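You operate a simulated robot arm through the tools that you are given. There is no shell and no other tool. Be economical: measure what you need, move in short steps, check, and stop when the job is done.

The job below is to be done with a simulated robot arm. You get a single attempt, and the scene is never put back.

Task
Put the steel piston on top of the spare wheel.
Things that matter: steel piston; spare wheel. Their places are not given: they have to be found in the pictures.

It is judged by the outcome, as a careful person would: the job done as asked, and still so three seconds after it is handed in. It fails if anything else is knocked over, pushed out of place, dropped, spilled or broken.

Robot
A 7-joint arm with a two-finger parallel gripper, fixed in place. Base frame: the origin is at the foot of the arm, x ahead of it, y to its left, z up; the work surface is at about z = 900. Readings come in mm, degrees, newtons and seconds.
With the tool pointing down near the work surface it reaches from about 300 to 680 mm from the base axis. Its first joint turns from -66.0 to 66.0 degrees. Payload 1.57 kg.
The TCP is the grasp point between the finger pads, 30 mm short of the fingertips. In the tool frame z runs along the fingers and y along their closing line. Largest opening 110 mm; finger width 24, thickness 12; the body of the gripper, 48 by 112 mm, starts 78 mm behind the TCP.
Orientation is that of the tool frame in the base frame, as [roll, pitch, yaw] about the fixed x, y, z axes, in that order (R = Rz(yaw) Ry(pitch) Rx(roll)). With the fingers straight down and closing along the base's y, the tool's x points along the base's -x, its y along +y and its z along -z.

Tools
- The arm moves only by the tool move_arm. Its argument "increments" is a list of rows, each a list of 2 entries, a list of its own where there are three numbers: the shift along the base's x, y, z in units of 40 mm (1.0 is 40 mm), then the turn about the base's z in units of 5 degrees (1.0 is 5 degrees). In form: [[[x, y, z], spin], ...]. A call has 1 to 20 rows; each row shifts and turns the commanded pose from where the row before left it. "gripper" is the gripper command, from -1 (fully open) to 1 (shut), values between in proportion, set as the call begins (left out, the last holds). A call with a number of a shift or a turn outside -1 to 1 is refused whole. A row lasts 0.2 s, in which the tool goes at most 50 mm and 8.6 degrees; a call with a longer step from one row to the next is refused whole, and so is a gripper value outside its range. Where a pose cannot be reached the arm comes as near as it can. A force on the tool above 40 N (or 10 N above the force at the start of the call, whichever is more), or a blocked arm, ends the call early, and 0.2 s more pass. Each finger travels about 108 mm/s and halts on what it meets, pressing with about 28 N; the grip force reading is that of the motor and also rises with nothing between the fingers. The clock runs only during rows and for 0.2 s after the last one: add rows that do not move to give the fingers time. It gives the time, the measured TCP pose, the force on the tool (base axes), the opening and the grip force at its end, in the units of the frame above (readings bear some noise), and new pictures: "pictures" is both (left out), scene, wrist or none.
- Cameras (640 x 400 px; columns grow to the right, rows downward): "scene" is fixed at [160.4, -391, 1397.5]; the picture's right is [0.82, -0.57, 0.00], its down [-0.36, -0.52, -0.78] and it looks along [0.45, 0.64, -0.63] (base axes); focal length 342 px, centre (320, 200). "wrist" rides on the gripper at [-36, 0, -80] in the tool frame; the picture's right is [0.00, -1.00, 0.00], its down [0.97, 0.00, -0.24] and it looks along [0.24, 0.00, 0.97] (tool axes); focal length 218 px, centre (320, 200).
- measure_at(camera, pixels): for up to 12 pixels [column, row] of the newest picture of that camera ("zoom" is the newest enlarged one), the place [x, y, z] in the base frame of the surface seen there, good to about 2 mm. It takes no simulated time.
- inspect(camera, box): a new picture of the part [left, top, right, bottom] of that camera's present view, enlarged. It takes no simulated time.
- close_job(): hands the job in; it is judged then, once.

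Keep the steps short. Do not move on a guess: measure, check each grasp and each placing, and mend mistakes. In all there are 60 turns and 170 pictures (those below and enlarged ones count). Leave the gripper open and the arm clear of the work at the hand-in unless told otherwise, and finish with a single line.

The tools are called after "Call:" as name(argument=value, ...) on one line, values as JSON. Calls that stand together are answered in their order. move_arm: Moves the arm, as the interface text tells. Its arguments: {"type":"object","properties":{"increments":{"type":"array","items":{"type":"array"}},"gripper":{"type":"number"},"pictures":{"type":"string","enum":["both","scene","wrist","none"]}},"required":["increments"]} The other tools are called the same way: measure_at (camera, pixels) gives the place of the surface under pixels of a picture; inspect (camera, box) takes an enlarged picture of a part of a camera's view; close_job () hands the job in.

At the start:

```text
t: 0.0
tool_pos: [283.4, -168.8, 1191.3]
tcp_rot: [180.0, 0.1, -180.0]
ft_force: [-1.2, -0.8, 0.7]
grip_width: 109.9
grasp_force: 0.0
```

scene: 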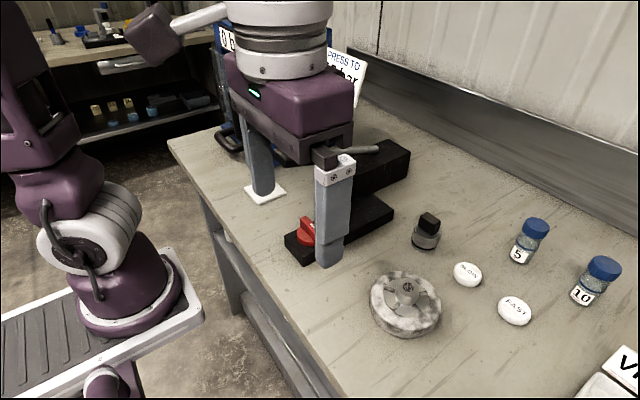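
wrist: 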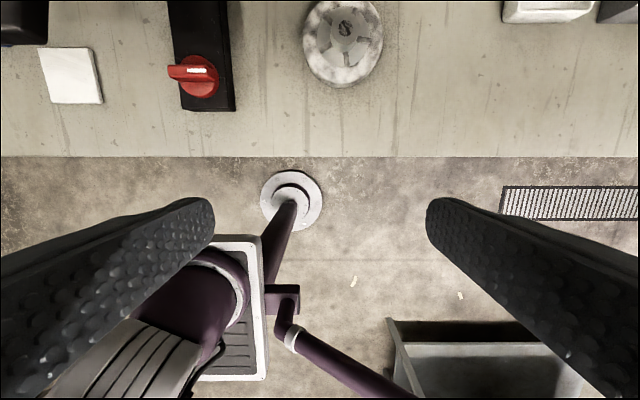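

I see a wheel-like object at scene (405,303) and a small dark-topped cylinder at (427,230). I'll enlarge both to identify them.

Call:
inspect(camera="scene", box=[350, 190, 510, 350])

Call:
inspect(camera="scene", box=[220, 100, 420, 280])

Call:
inspect(camera="scene", box=[480, 200, 640, 400])

```text
2.50 times, centred on (430, 270) of scene
```

zoom: 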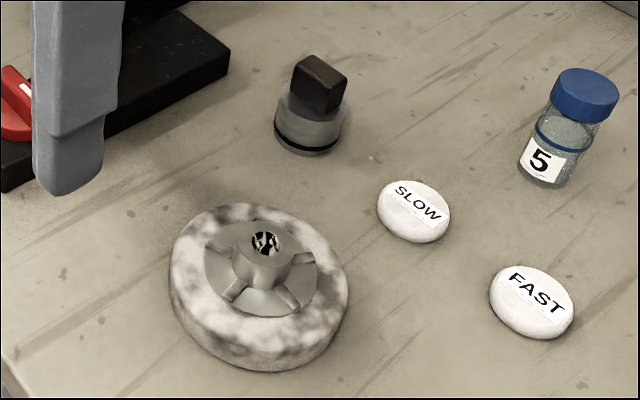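

```text
2.22 times, centred on (320, 190) of scene
```

zoom: 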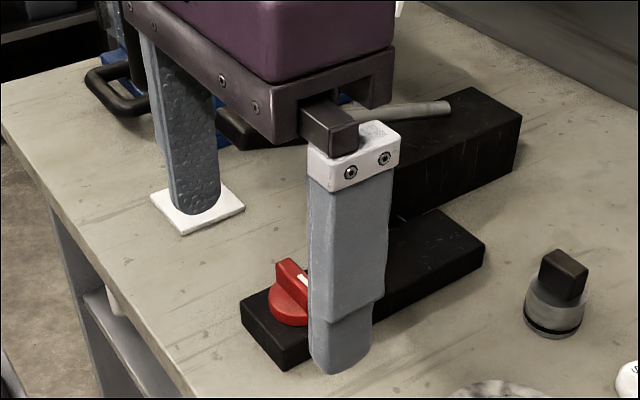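

```text
2.00 times, centred on (560, 300) of scene
```

zoom: 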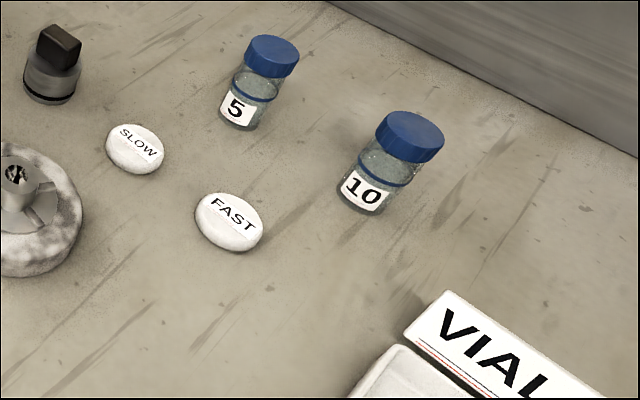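

The cylinder with a ring and a black block on top at (427,230) may be the piston; the wheel is clear. I'll measure points on both and on the neighbours.

Call:
measure_at(camera="scene", pixels=[[430, 215], [428, 222], [425, 243], [404, 287], [405, 300], [385, 300], [425, 300], [378, 315], [436, 310], [467, 273], [533, 225], [445, 250]])

Call:
move_arm(increments=[[[0.9, 0, 0.3], 0], [[0.9, 0, 0], 0], [[0.9, 0, 0], 0], [[0, 0, 0], 0]])

```text
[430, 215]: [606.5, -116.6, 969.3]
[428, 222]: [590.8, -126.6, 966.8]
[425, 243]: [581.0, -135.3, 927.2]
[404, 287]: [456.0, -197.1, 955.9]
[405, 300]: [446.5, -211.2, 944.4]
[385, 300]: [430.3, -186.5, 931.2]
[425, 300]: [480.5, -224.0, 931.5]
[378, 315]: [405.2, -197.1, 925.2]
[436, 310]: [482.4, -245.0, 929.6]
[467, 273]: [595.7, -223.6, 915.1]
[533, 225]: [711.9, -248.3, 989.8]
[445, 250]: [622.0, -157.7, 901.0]
```

```text
t: 1.0
tool_pos: [390.1, -167.5, 1203.6]
tcp_rot: [180.0, 0.0, 180.0]
ft_force: [-0.2, -0.2, -0.2]
grip_width: 109.6
grasp_force: 0.0
```

scene: 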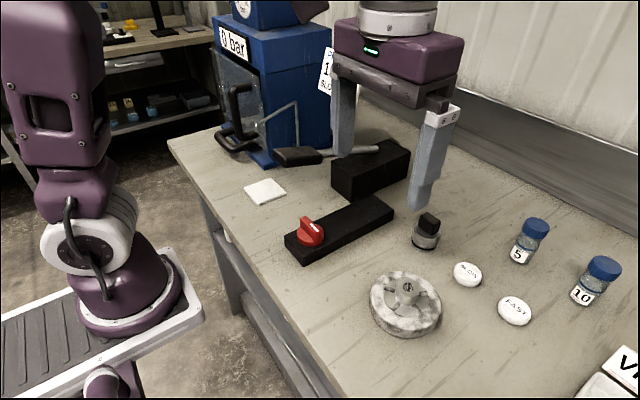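
wrist: 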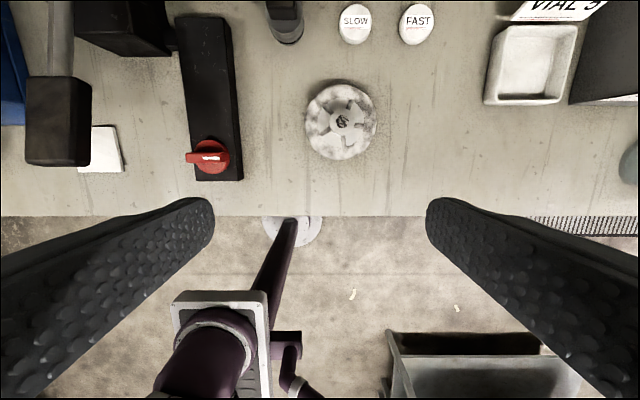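

The machine on the left holds nothing else resembling a piston, so the cylinder at about (597,-125) is it. I'll go above it for a closer look.

Call:
move_arm(increments=[[[1, 0.25, -0.4], 0], [[1, 0.25, -0.4], 0], [[1, 0.25, -0.4], 0], [[1, 0.25, -0.4], 0], [[0.7, 0, -0.4], 0], [[0, 0, 0], 0]])

Call:
inspect(camera="wrist", box=[240, 50, 400, 210])

Call:
inspect(camera="scene", box=[380, 190, 460, 260])

```text
t: 2.4
tool_pos: [577.0, -125.9, 1124.4]
tcp_rot: [180.0, 0.0, 179.9]
ft_force: [0.0, -0.2, 0.6]
grip_width: 110.1
grasp_force: 0.1
```

scene: 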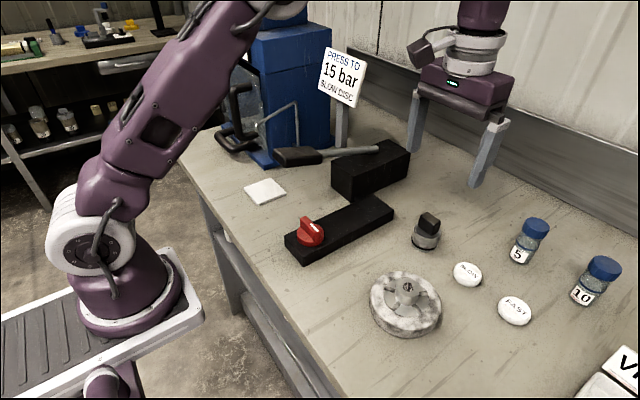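
wrist: 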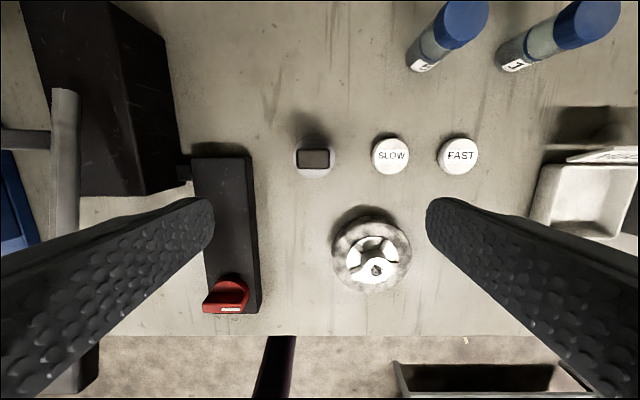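

```text
2.50 times, centred on (320, 130) of wrist
```

zoom: 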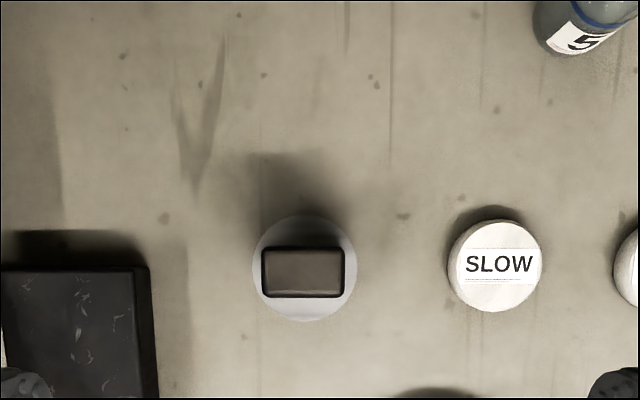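

```text
5.71 times, centred on (420, 225) of scene
```

zoom: 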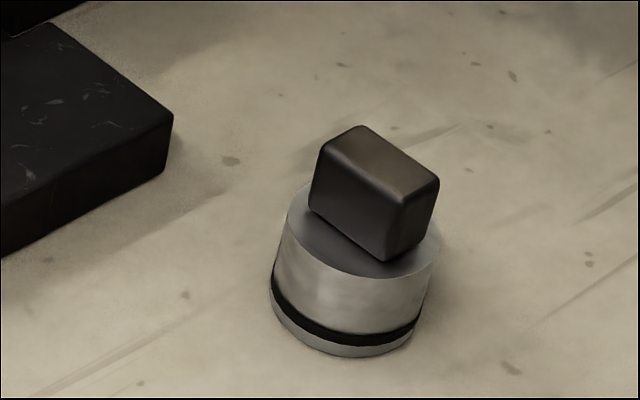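

The block on the piston is long along y, and the fingers have clearance (black bar to the left, SLOW stone to the right). I'll measure it and the wheel in detail.

Call:
measure_at(camera="wrist", pixels=[[300, 158], [314, 152], [314, 165], [327, 158], [314, 158], [297, 172], [314, 178], [330, 172], [250, 165], [255, 200], [376, 158], [390, 139]])

Call:
inspect(camera="wrist", box=[310, 195, 430, 305])

Call:
inspect(camera="scene", box=[355, 260, 455, 345])

```text
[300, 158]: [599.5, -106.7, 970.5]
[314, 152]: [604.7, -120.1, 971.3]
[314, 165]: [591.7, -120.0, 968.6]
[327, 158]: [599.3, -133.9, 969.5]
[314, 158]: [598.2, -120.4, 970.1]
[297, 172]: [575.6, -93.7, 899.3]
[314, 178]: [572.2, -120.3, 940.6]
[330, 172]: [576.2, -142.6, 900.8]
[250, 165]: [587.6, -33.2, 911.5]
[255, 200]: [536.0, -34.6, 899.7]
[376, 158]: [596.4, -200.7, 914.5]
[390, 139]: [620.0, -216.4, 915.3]
```

```text
3.64 times, centred on (370, 250) of wrist
```

zoom: 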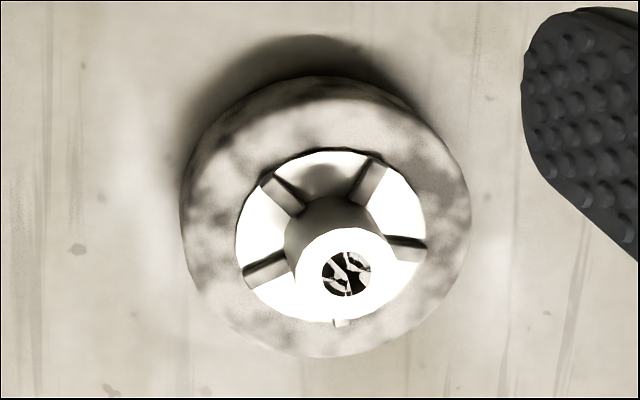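

```text
4.71 times, centred on (405, 302) of scene
```

zoom: 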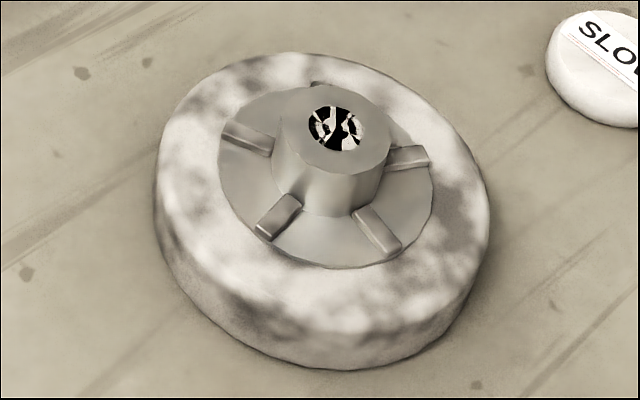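

The hub top is a flat disc; the piston can stand on it centred. I'll measure the rim of the hub top and the cylinder sides.

Call:
measure_at(camera="zoom", pixels=[[334, 92], [334, 164], [283, 127], [384, 130], [295, 100], [300, 155], [370, 100], [365, 155], [250, 200], [420, 190], [300, 310], [320, 65]])

Call:
measure_at(camera="wrist", pixels=[[377, 270], [366, 270], [389, 270], [377, 260], [377, 281], [297, 160], [332, 160], [314, 172], [314, 176], [314, 146], [314, 143], [299, 168]])

```text
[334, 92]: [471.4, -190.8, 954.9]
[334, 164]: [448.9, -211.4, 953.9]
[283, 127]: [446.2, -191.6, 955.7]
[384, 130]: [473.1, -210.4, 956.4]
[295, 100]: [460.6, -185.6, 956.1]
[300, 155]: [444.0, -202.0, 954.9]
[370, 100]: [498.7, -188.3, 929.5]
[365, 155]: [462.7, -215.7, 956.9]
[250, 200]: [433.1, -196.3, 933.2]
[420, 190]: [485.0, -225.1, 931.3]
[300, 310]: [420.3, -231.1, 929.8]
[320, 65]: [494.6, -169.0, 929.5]
```

```text
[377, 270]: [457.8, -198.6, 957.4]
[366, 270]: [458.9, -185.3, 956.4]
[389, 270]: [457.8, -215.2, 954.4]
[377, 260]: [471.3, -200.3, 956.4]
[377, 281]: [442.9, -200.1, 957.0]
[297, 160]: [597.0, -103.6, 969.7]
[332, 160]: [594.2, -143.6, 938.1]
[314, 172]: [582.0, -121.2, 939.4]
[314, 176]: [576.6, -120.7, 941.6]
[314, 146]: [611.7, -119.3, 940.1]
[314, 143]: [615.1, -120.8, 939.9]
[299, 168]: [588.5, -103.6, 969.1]
```

Piston centre is (597,-120), body up to z 940, diameter about 43. Hub top centre is (459,-200) at z 956, diameter about 32. I'll align above, with fingers narrowed to about 80 mm, and descend partway.

Call:
move_arm(increments=[[[0.5, 0.15, 0], 0], [[0, 0, -0.8], 0], [[0, 0, -0.8], 0], [[0, 0, -0.6], 0], [[0, 0, 0], 0]], gripper=-0.45)

```text
t: 3.6
tool_pos: [597.9, -122.2, 1034.8]
tcp_rot: [180.0, 0.1, -180.0]
ft_force: [0.2, 0.1, 0.1]
grip_width: 79.8
grasp_force: 0.0
```

scene: 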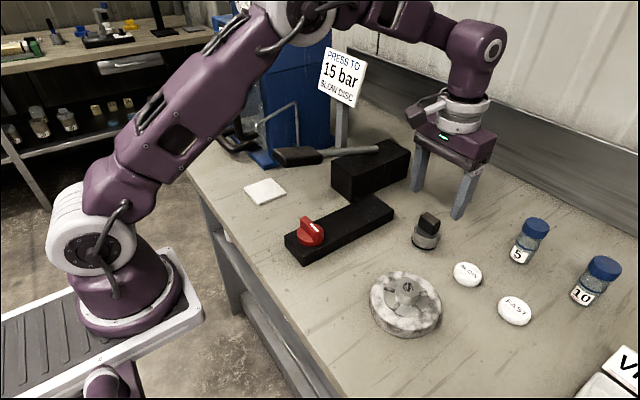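
wrist: 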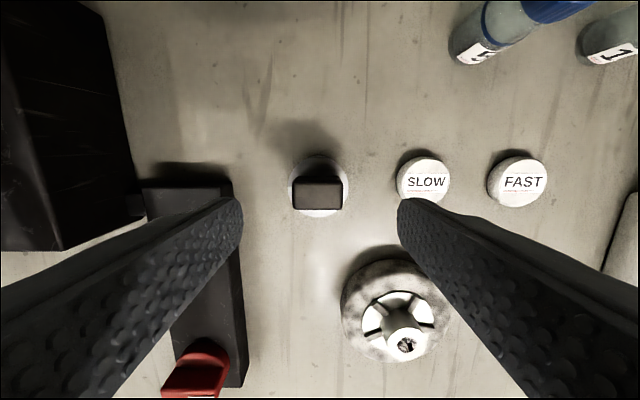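

Aligned with the piston between the fingers. I'll recheck the centre with this closer view.

Call:
measure_at(camera="wrist", pixels=[[317, 193], [294, 193], [341, 193], [290, 180], [346, 180], [318, 160], [318, 213]])

```text
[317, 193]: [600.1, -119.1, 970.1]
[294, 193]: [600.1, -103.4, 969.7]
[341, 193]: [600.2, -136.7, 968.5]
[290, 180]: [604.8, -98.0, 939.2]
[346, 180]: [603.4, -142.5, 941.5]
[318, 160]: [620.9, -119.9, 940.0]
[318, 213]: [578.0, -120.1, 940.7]
```

Piston centre is (598.5,-120). I'll nudge +1.5 in y and descend to TCP z ≈ 942.

Call:
move_arm(increments=[[[0, 0.05, -0.6], 0], [[0, 0, -0.6], 0], [[0, 0, -0.6], 0], [[0, 0, -0.5], 0], [[0, 0, 0], 0]])

```text
t: 4.8
tool_pos: [597.7, -120.1, 944.0]
tcp_rot: [-180.0, 0.1, -179.9]
ft_force: [0.3, 0.3, 0.6]
grip_width: 79.6
grasp_force: 0.0
```

scene: 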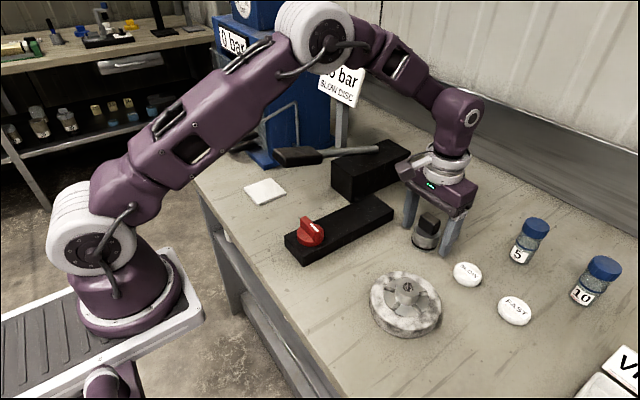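
wrist: 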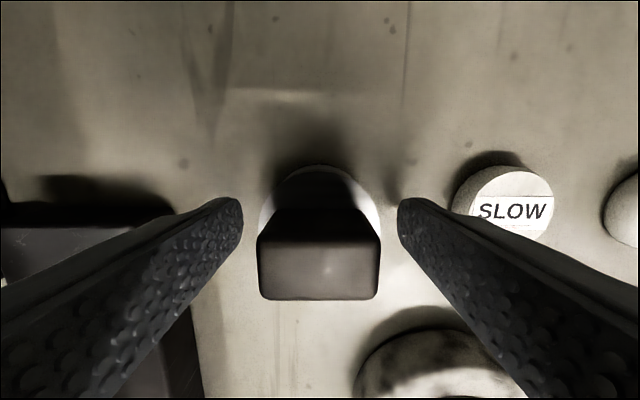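

Fingers are either side of the body, centred. I'll close.

Call:
move_arm(increments=[[[0, 0, 0], 0], [[0, 0, 0], 0], [[0, 0, 0], 0], [[0, 0, 0], 0]], gripper=1)

```text
t: 5.8
tool_pos: [599.0, -120.0, 942.9]
tcp_rot: [-179.9, 0.0, 179.9]
ft_force: [0.0, 1.5, 0.3]
grip_width: 49.4
grasp_force: 27.6
```

scene: 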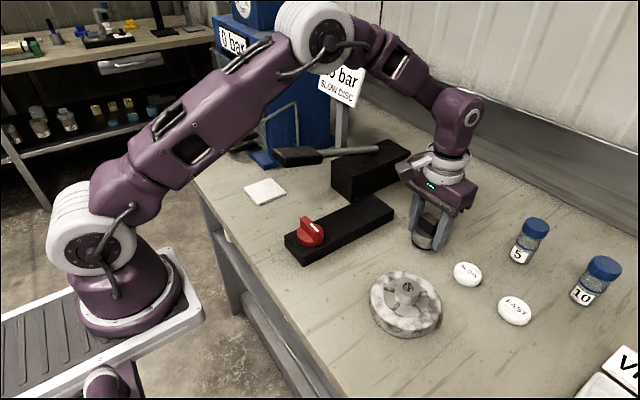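
wrist: 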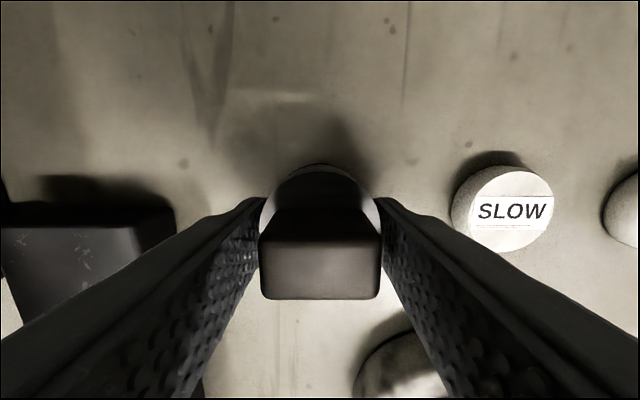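

The grip holds at 49 mm with 27.6 N. I'll lift straight up about 100 mm.

Call:
move_arm(increments=[[[0, 0, 0.3], 0], [[0, 0, 0.5], 0], [[0, 0, 0.8], 0], [[0, 0, 0.9], 0], [[0, 0, 0], 0]])

Call:
inspect(camera="scene", box=[380, 110, 520, 250])

```text
t: 7.0
tool_pos: [598.8, -119.5, 1045.5]
tcp_rot: [-179.9, 0.0, -179.9]
ft_force: [0.9, 0.0, -4.2]
grip_width: 49.3
grasp_force: 28.2
```

scene: 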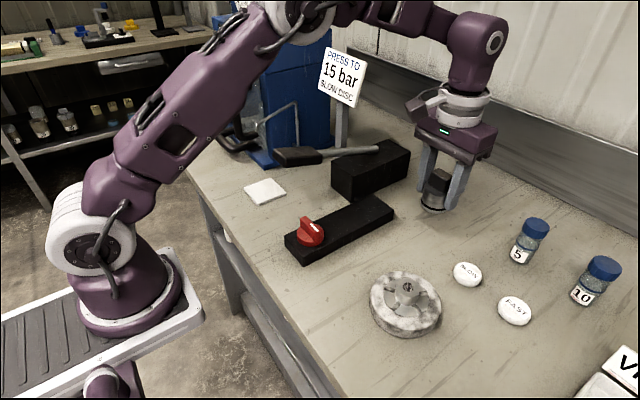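
wrist: 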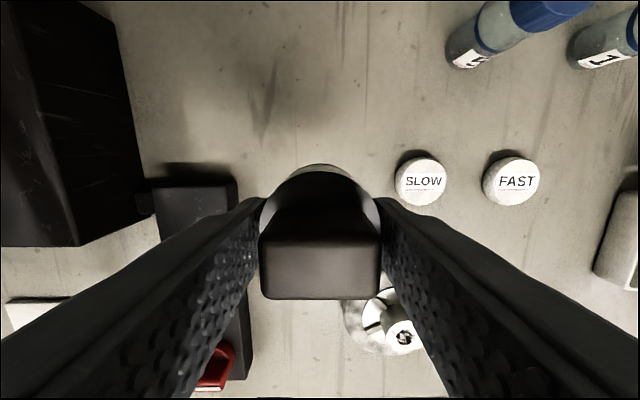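

```text
2.86 times, centred on (450, 180) of scene
```

zoom: 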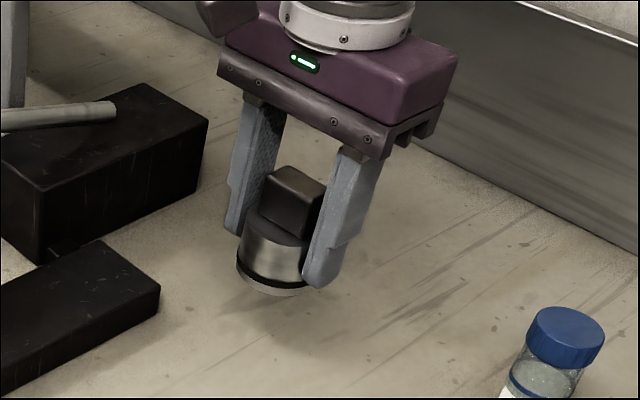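

Held upright; weight about 0.45 kg. I'll carry it over the hub (459,-200) at this height.

Call:
move_arm(increments=[[[-0.58, -0.33, 0], 0], [[-0.6, -0.34, 0], 0], [[-0.6, -0.34, 0], 0], [[-0.6, -0.34, 0], 0], [[-0.6, -0.34, 0], 0], [[-0.52, -0.32, 0], 0], [[0, 0, 0], 0], [[0, 0, 0], 0]])

Call:
inspect(camera="scene", box=[340, 180, 500, 340])

```text
t: 8.8
tool_pos: [456.5, -200.0, 1042.6]
tcp_rot: [179.9, 0.0, -179.9]
ft_force: [-0.7, -0.3, -4.7]
grip_width: 49.6
grasp_force: 27.9
```

scene: 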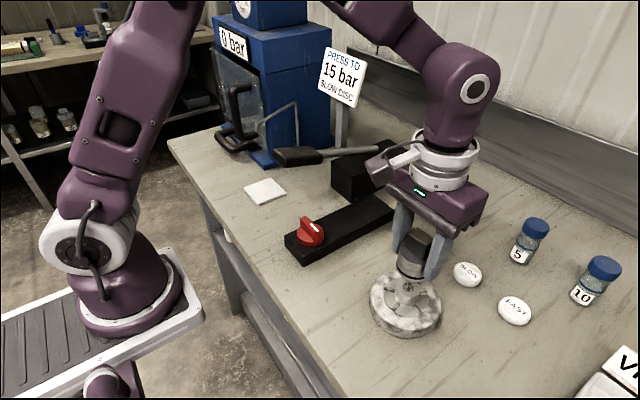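
wrist: 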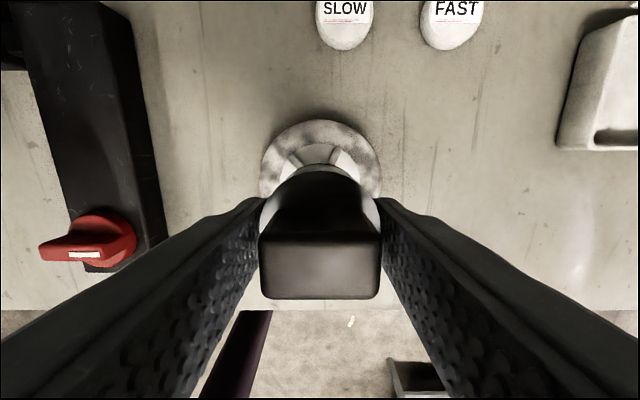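

```text
2.50 times, centred on (420, 260) of scene
```

zoom: 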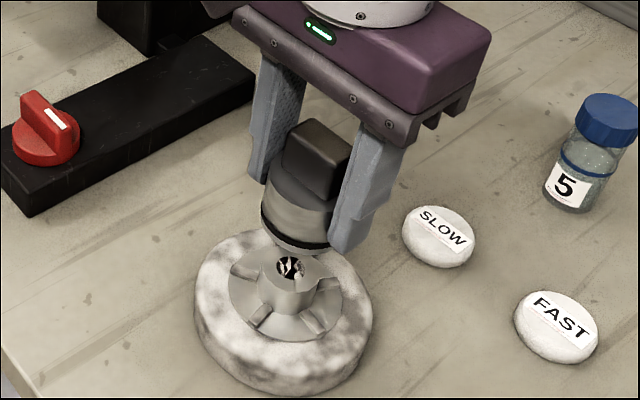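

Base is now at about z 1000, hub top at 956; I need +2.5 mm in x. I'll descend 36 mm and check.

Call:
move_arm(increments=[[[0.06, 0, -0.3], 0], [[0, 0, -0.3], 0], [[0, 0, -0.3], 0], [[0, 0, 0], 0], [[0, 0, 0], 0]])

Call:
inspect(camera="scene", box=[350, 220, 460, 345])

```text
t: 10.0
tool_pos: [460.9, -200.3, 1007.5]
tcp_rot: [-180.0, 0.1, -180.0]
ft_force: [-1.6, -0.4, -4.1]
grip_width: 49.3
grasp_force: 28.5
```

scene: 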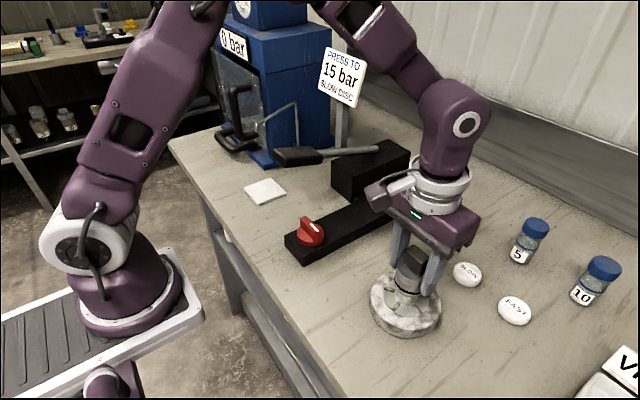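
wrist: 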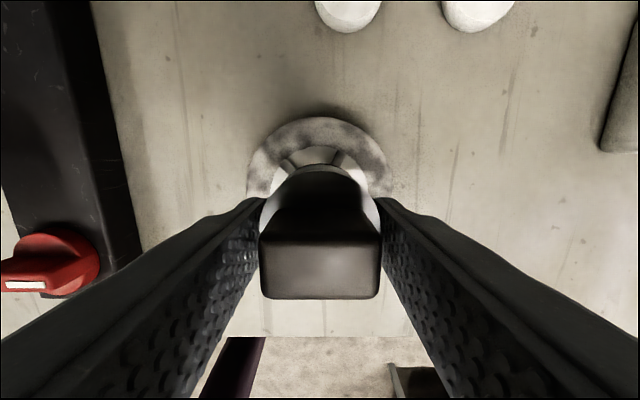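

```text
3.20 times, centred on (405, 282) of scene
```

zoom: 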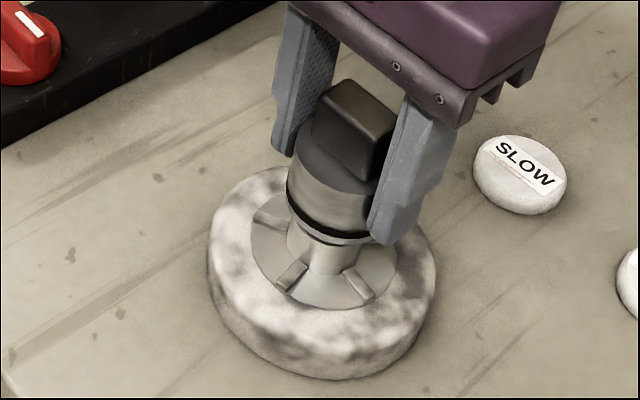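

Well centred, with a gap of about 8 mm. I'll ease down in 2 mm steps and watch the force.

Call:
move_arm(increments=[[[-0.03, 0, -0.07], 0], [[0, 0, -0.06], 0], [[0, 0, -0.05], 0], [[0, 0, 0], 0]], pictures="none")

```text
t: 11.0
tool_pos: [458.4, -201.0, 1001.6]
tcp_rot: [179.9, 0.0, -179.9]
ft_force: [0.3, 0.7, -4.9]
grip_width: 49.0
grasp_force: 28.0
```

No contact yet (still -4.9 N). I'll go down another 2 mm.

Call:
move_arm(increments=[[[0, 0, -0.03], 0], [[0, 0, -0.02], 0], [[0, 0, 0], 0]], pictures="none")

```text
t: 11.8
tool_pos: [459.0, -199.8, 998.6]
tcp_rot: [-179.9, 0.2, -180.0]
ft_force: [-2.8, 3.9, 22.7]
grip_width: 49.2
grasp_force: 27.8
```

Contact: +22.7 N. I'll ease up about 1 mm to take the pressure off and look.

Call:
move_arm(increments=[[[0, 0, 0.02], 0], [[0, 0, 0], 0]])

Call:
inspect(camera="scene", box=[350, 220, 460, 345])

```text
t: 12.4
tool_pos: [458.7, -199.2, 1000.2]
tcp_rot: [180.0, 0.0, 179.9]
ft_force: [2.1, -1.9, 1.4]
grip_width: 49.2
grasp_force: 27.9
```

scene: 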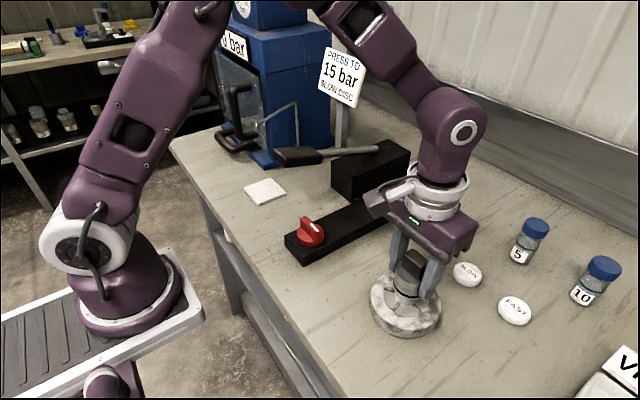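
wrist: 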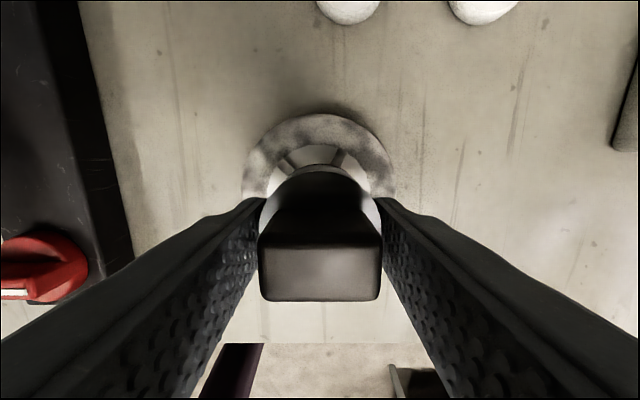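

```text
3.20 times, centred on (405, 282) of scene
```

zoom: 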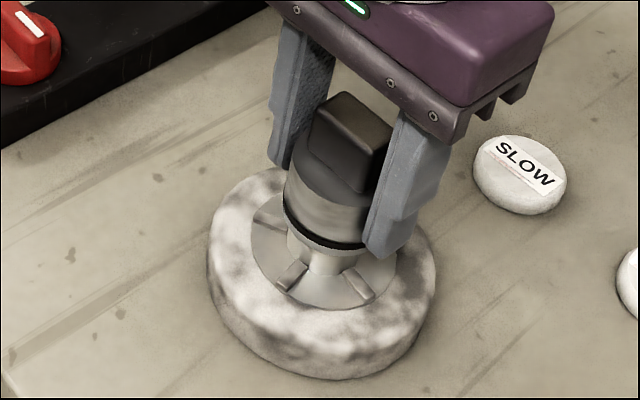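

It sits on the hub, centred and with little load (1.4 N). I'll release gently, opening to about 56 mm first.

Call:
move_arm(increments=[[[0, 0, 0], 0], [[0, 0, 0], 0]], gripper=-0.02)

Call:
inspect(camera="scene", box=[350, 220, 460, 345])

```text
t: 13.0
tool_pos: [458.9, -200.6, 999.7]
tcp_rot: [179.9, -0.1, -180.0]
ft_force: [0.1, 0.0, 0.1]
grip_width: 56.0
grasp_force: 0.1
```

scene: 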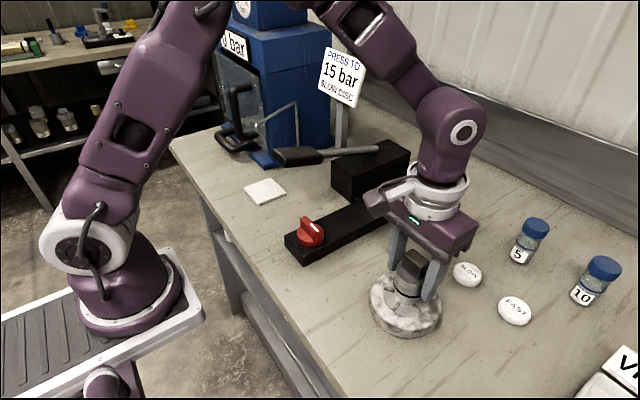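
wrist: 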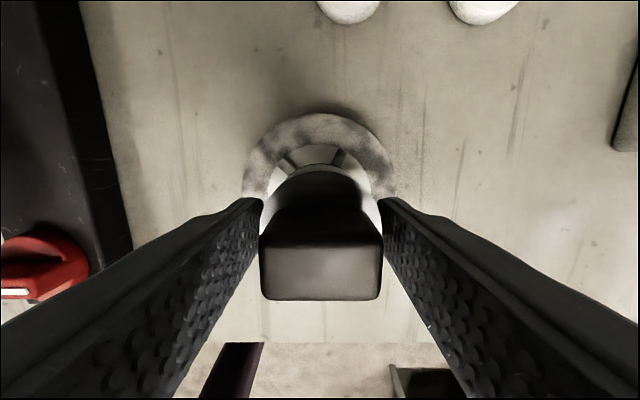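

```text
3.20 times, centred on (405, 282) of scene
```

zoom: 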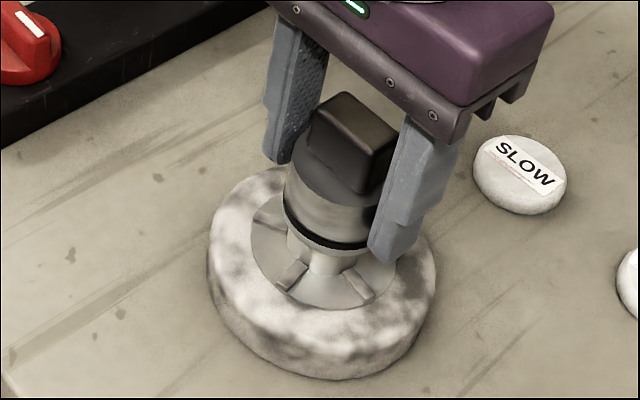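

The piston stands on its own, upright. I'll open fully, wait, then rise straight up clear.

Call:
move_arm(increments=[[[0, 0, 0], 0], [[0, 0, 0], 0], [[0, 0, 0.4], 0], [[0, 0, 0.8], 0], [[0, 0, 0.9], 0], [[0, 0, 0.9], 0], [[0, 0, 0.9], 0], [[-0.6, 0, 0.5], 0], [[-0.9, 0, 0], 0], [[0, 0, 0], 0]], gripper=-1)

Call:
inspect(camera="scene", box=[350, 220, 460, 345])

```text
t: 15.2
tool_pos: [398.5, -201.0, 1174.5]
tcp_rot: [180.0, -0.1, 180.0]
ft_force: [-0.6, -1.3, -0.3]
grip_width: 110.0
grasp_force: 0.0
```

scene: 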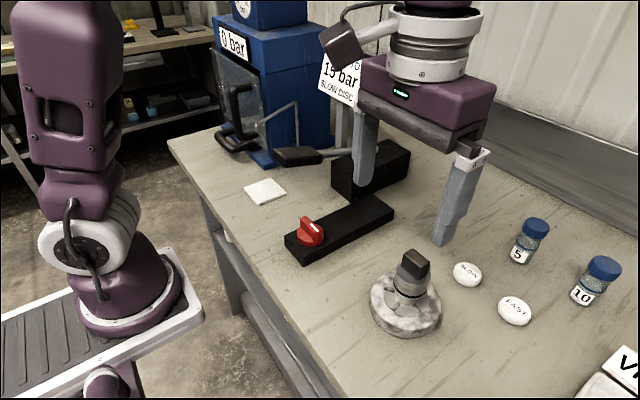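
wrist: 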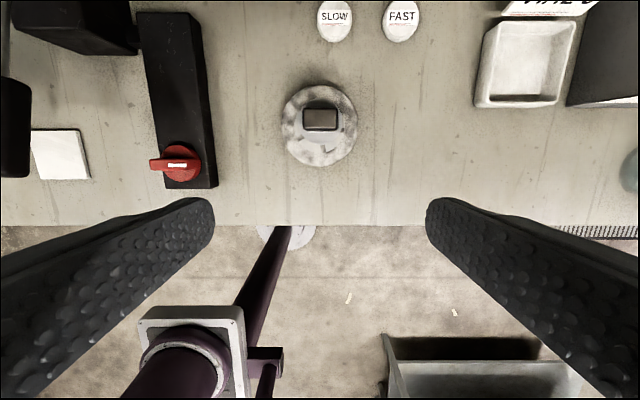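

```text
3.20 times, centred on (405, 282) of scene
```

zoom: 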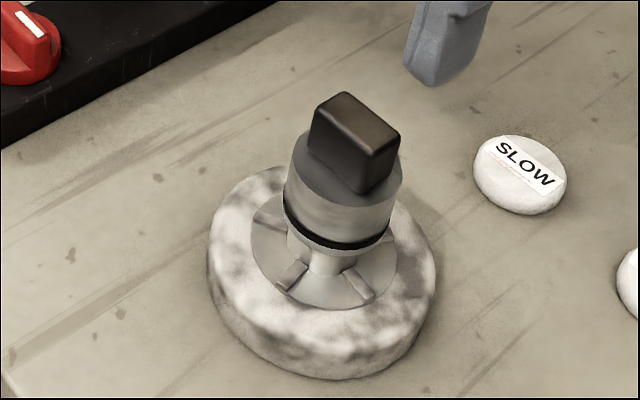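

The piston stands steady and upright on the wheel's hub, the arm is clear with the gripper open, and nothing else has moved. I'll hand in.

Call:
close_job()

```text
The job is handed in.
```

The steel piston is standing upright on the spare wheel's hub, the gripper is open and clear, nothing else was disturbed, and the job is handed in.
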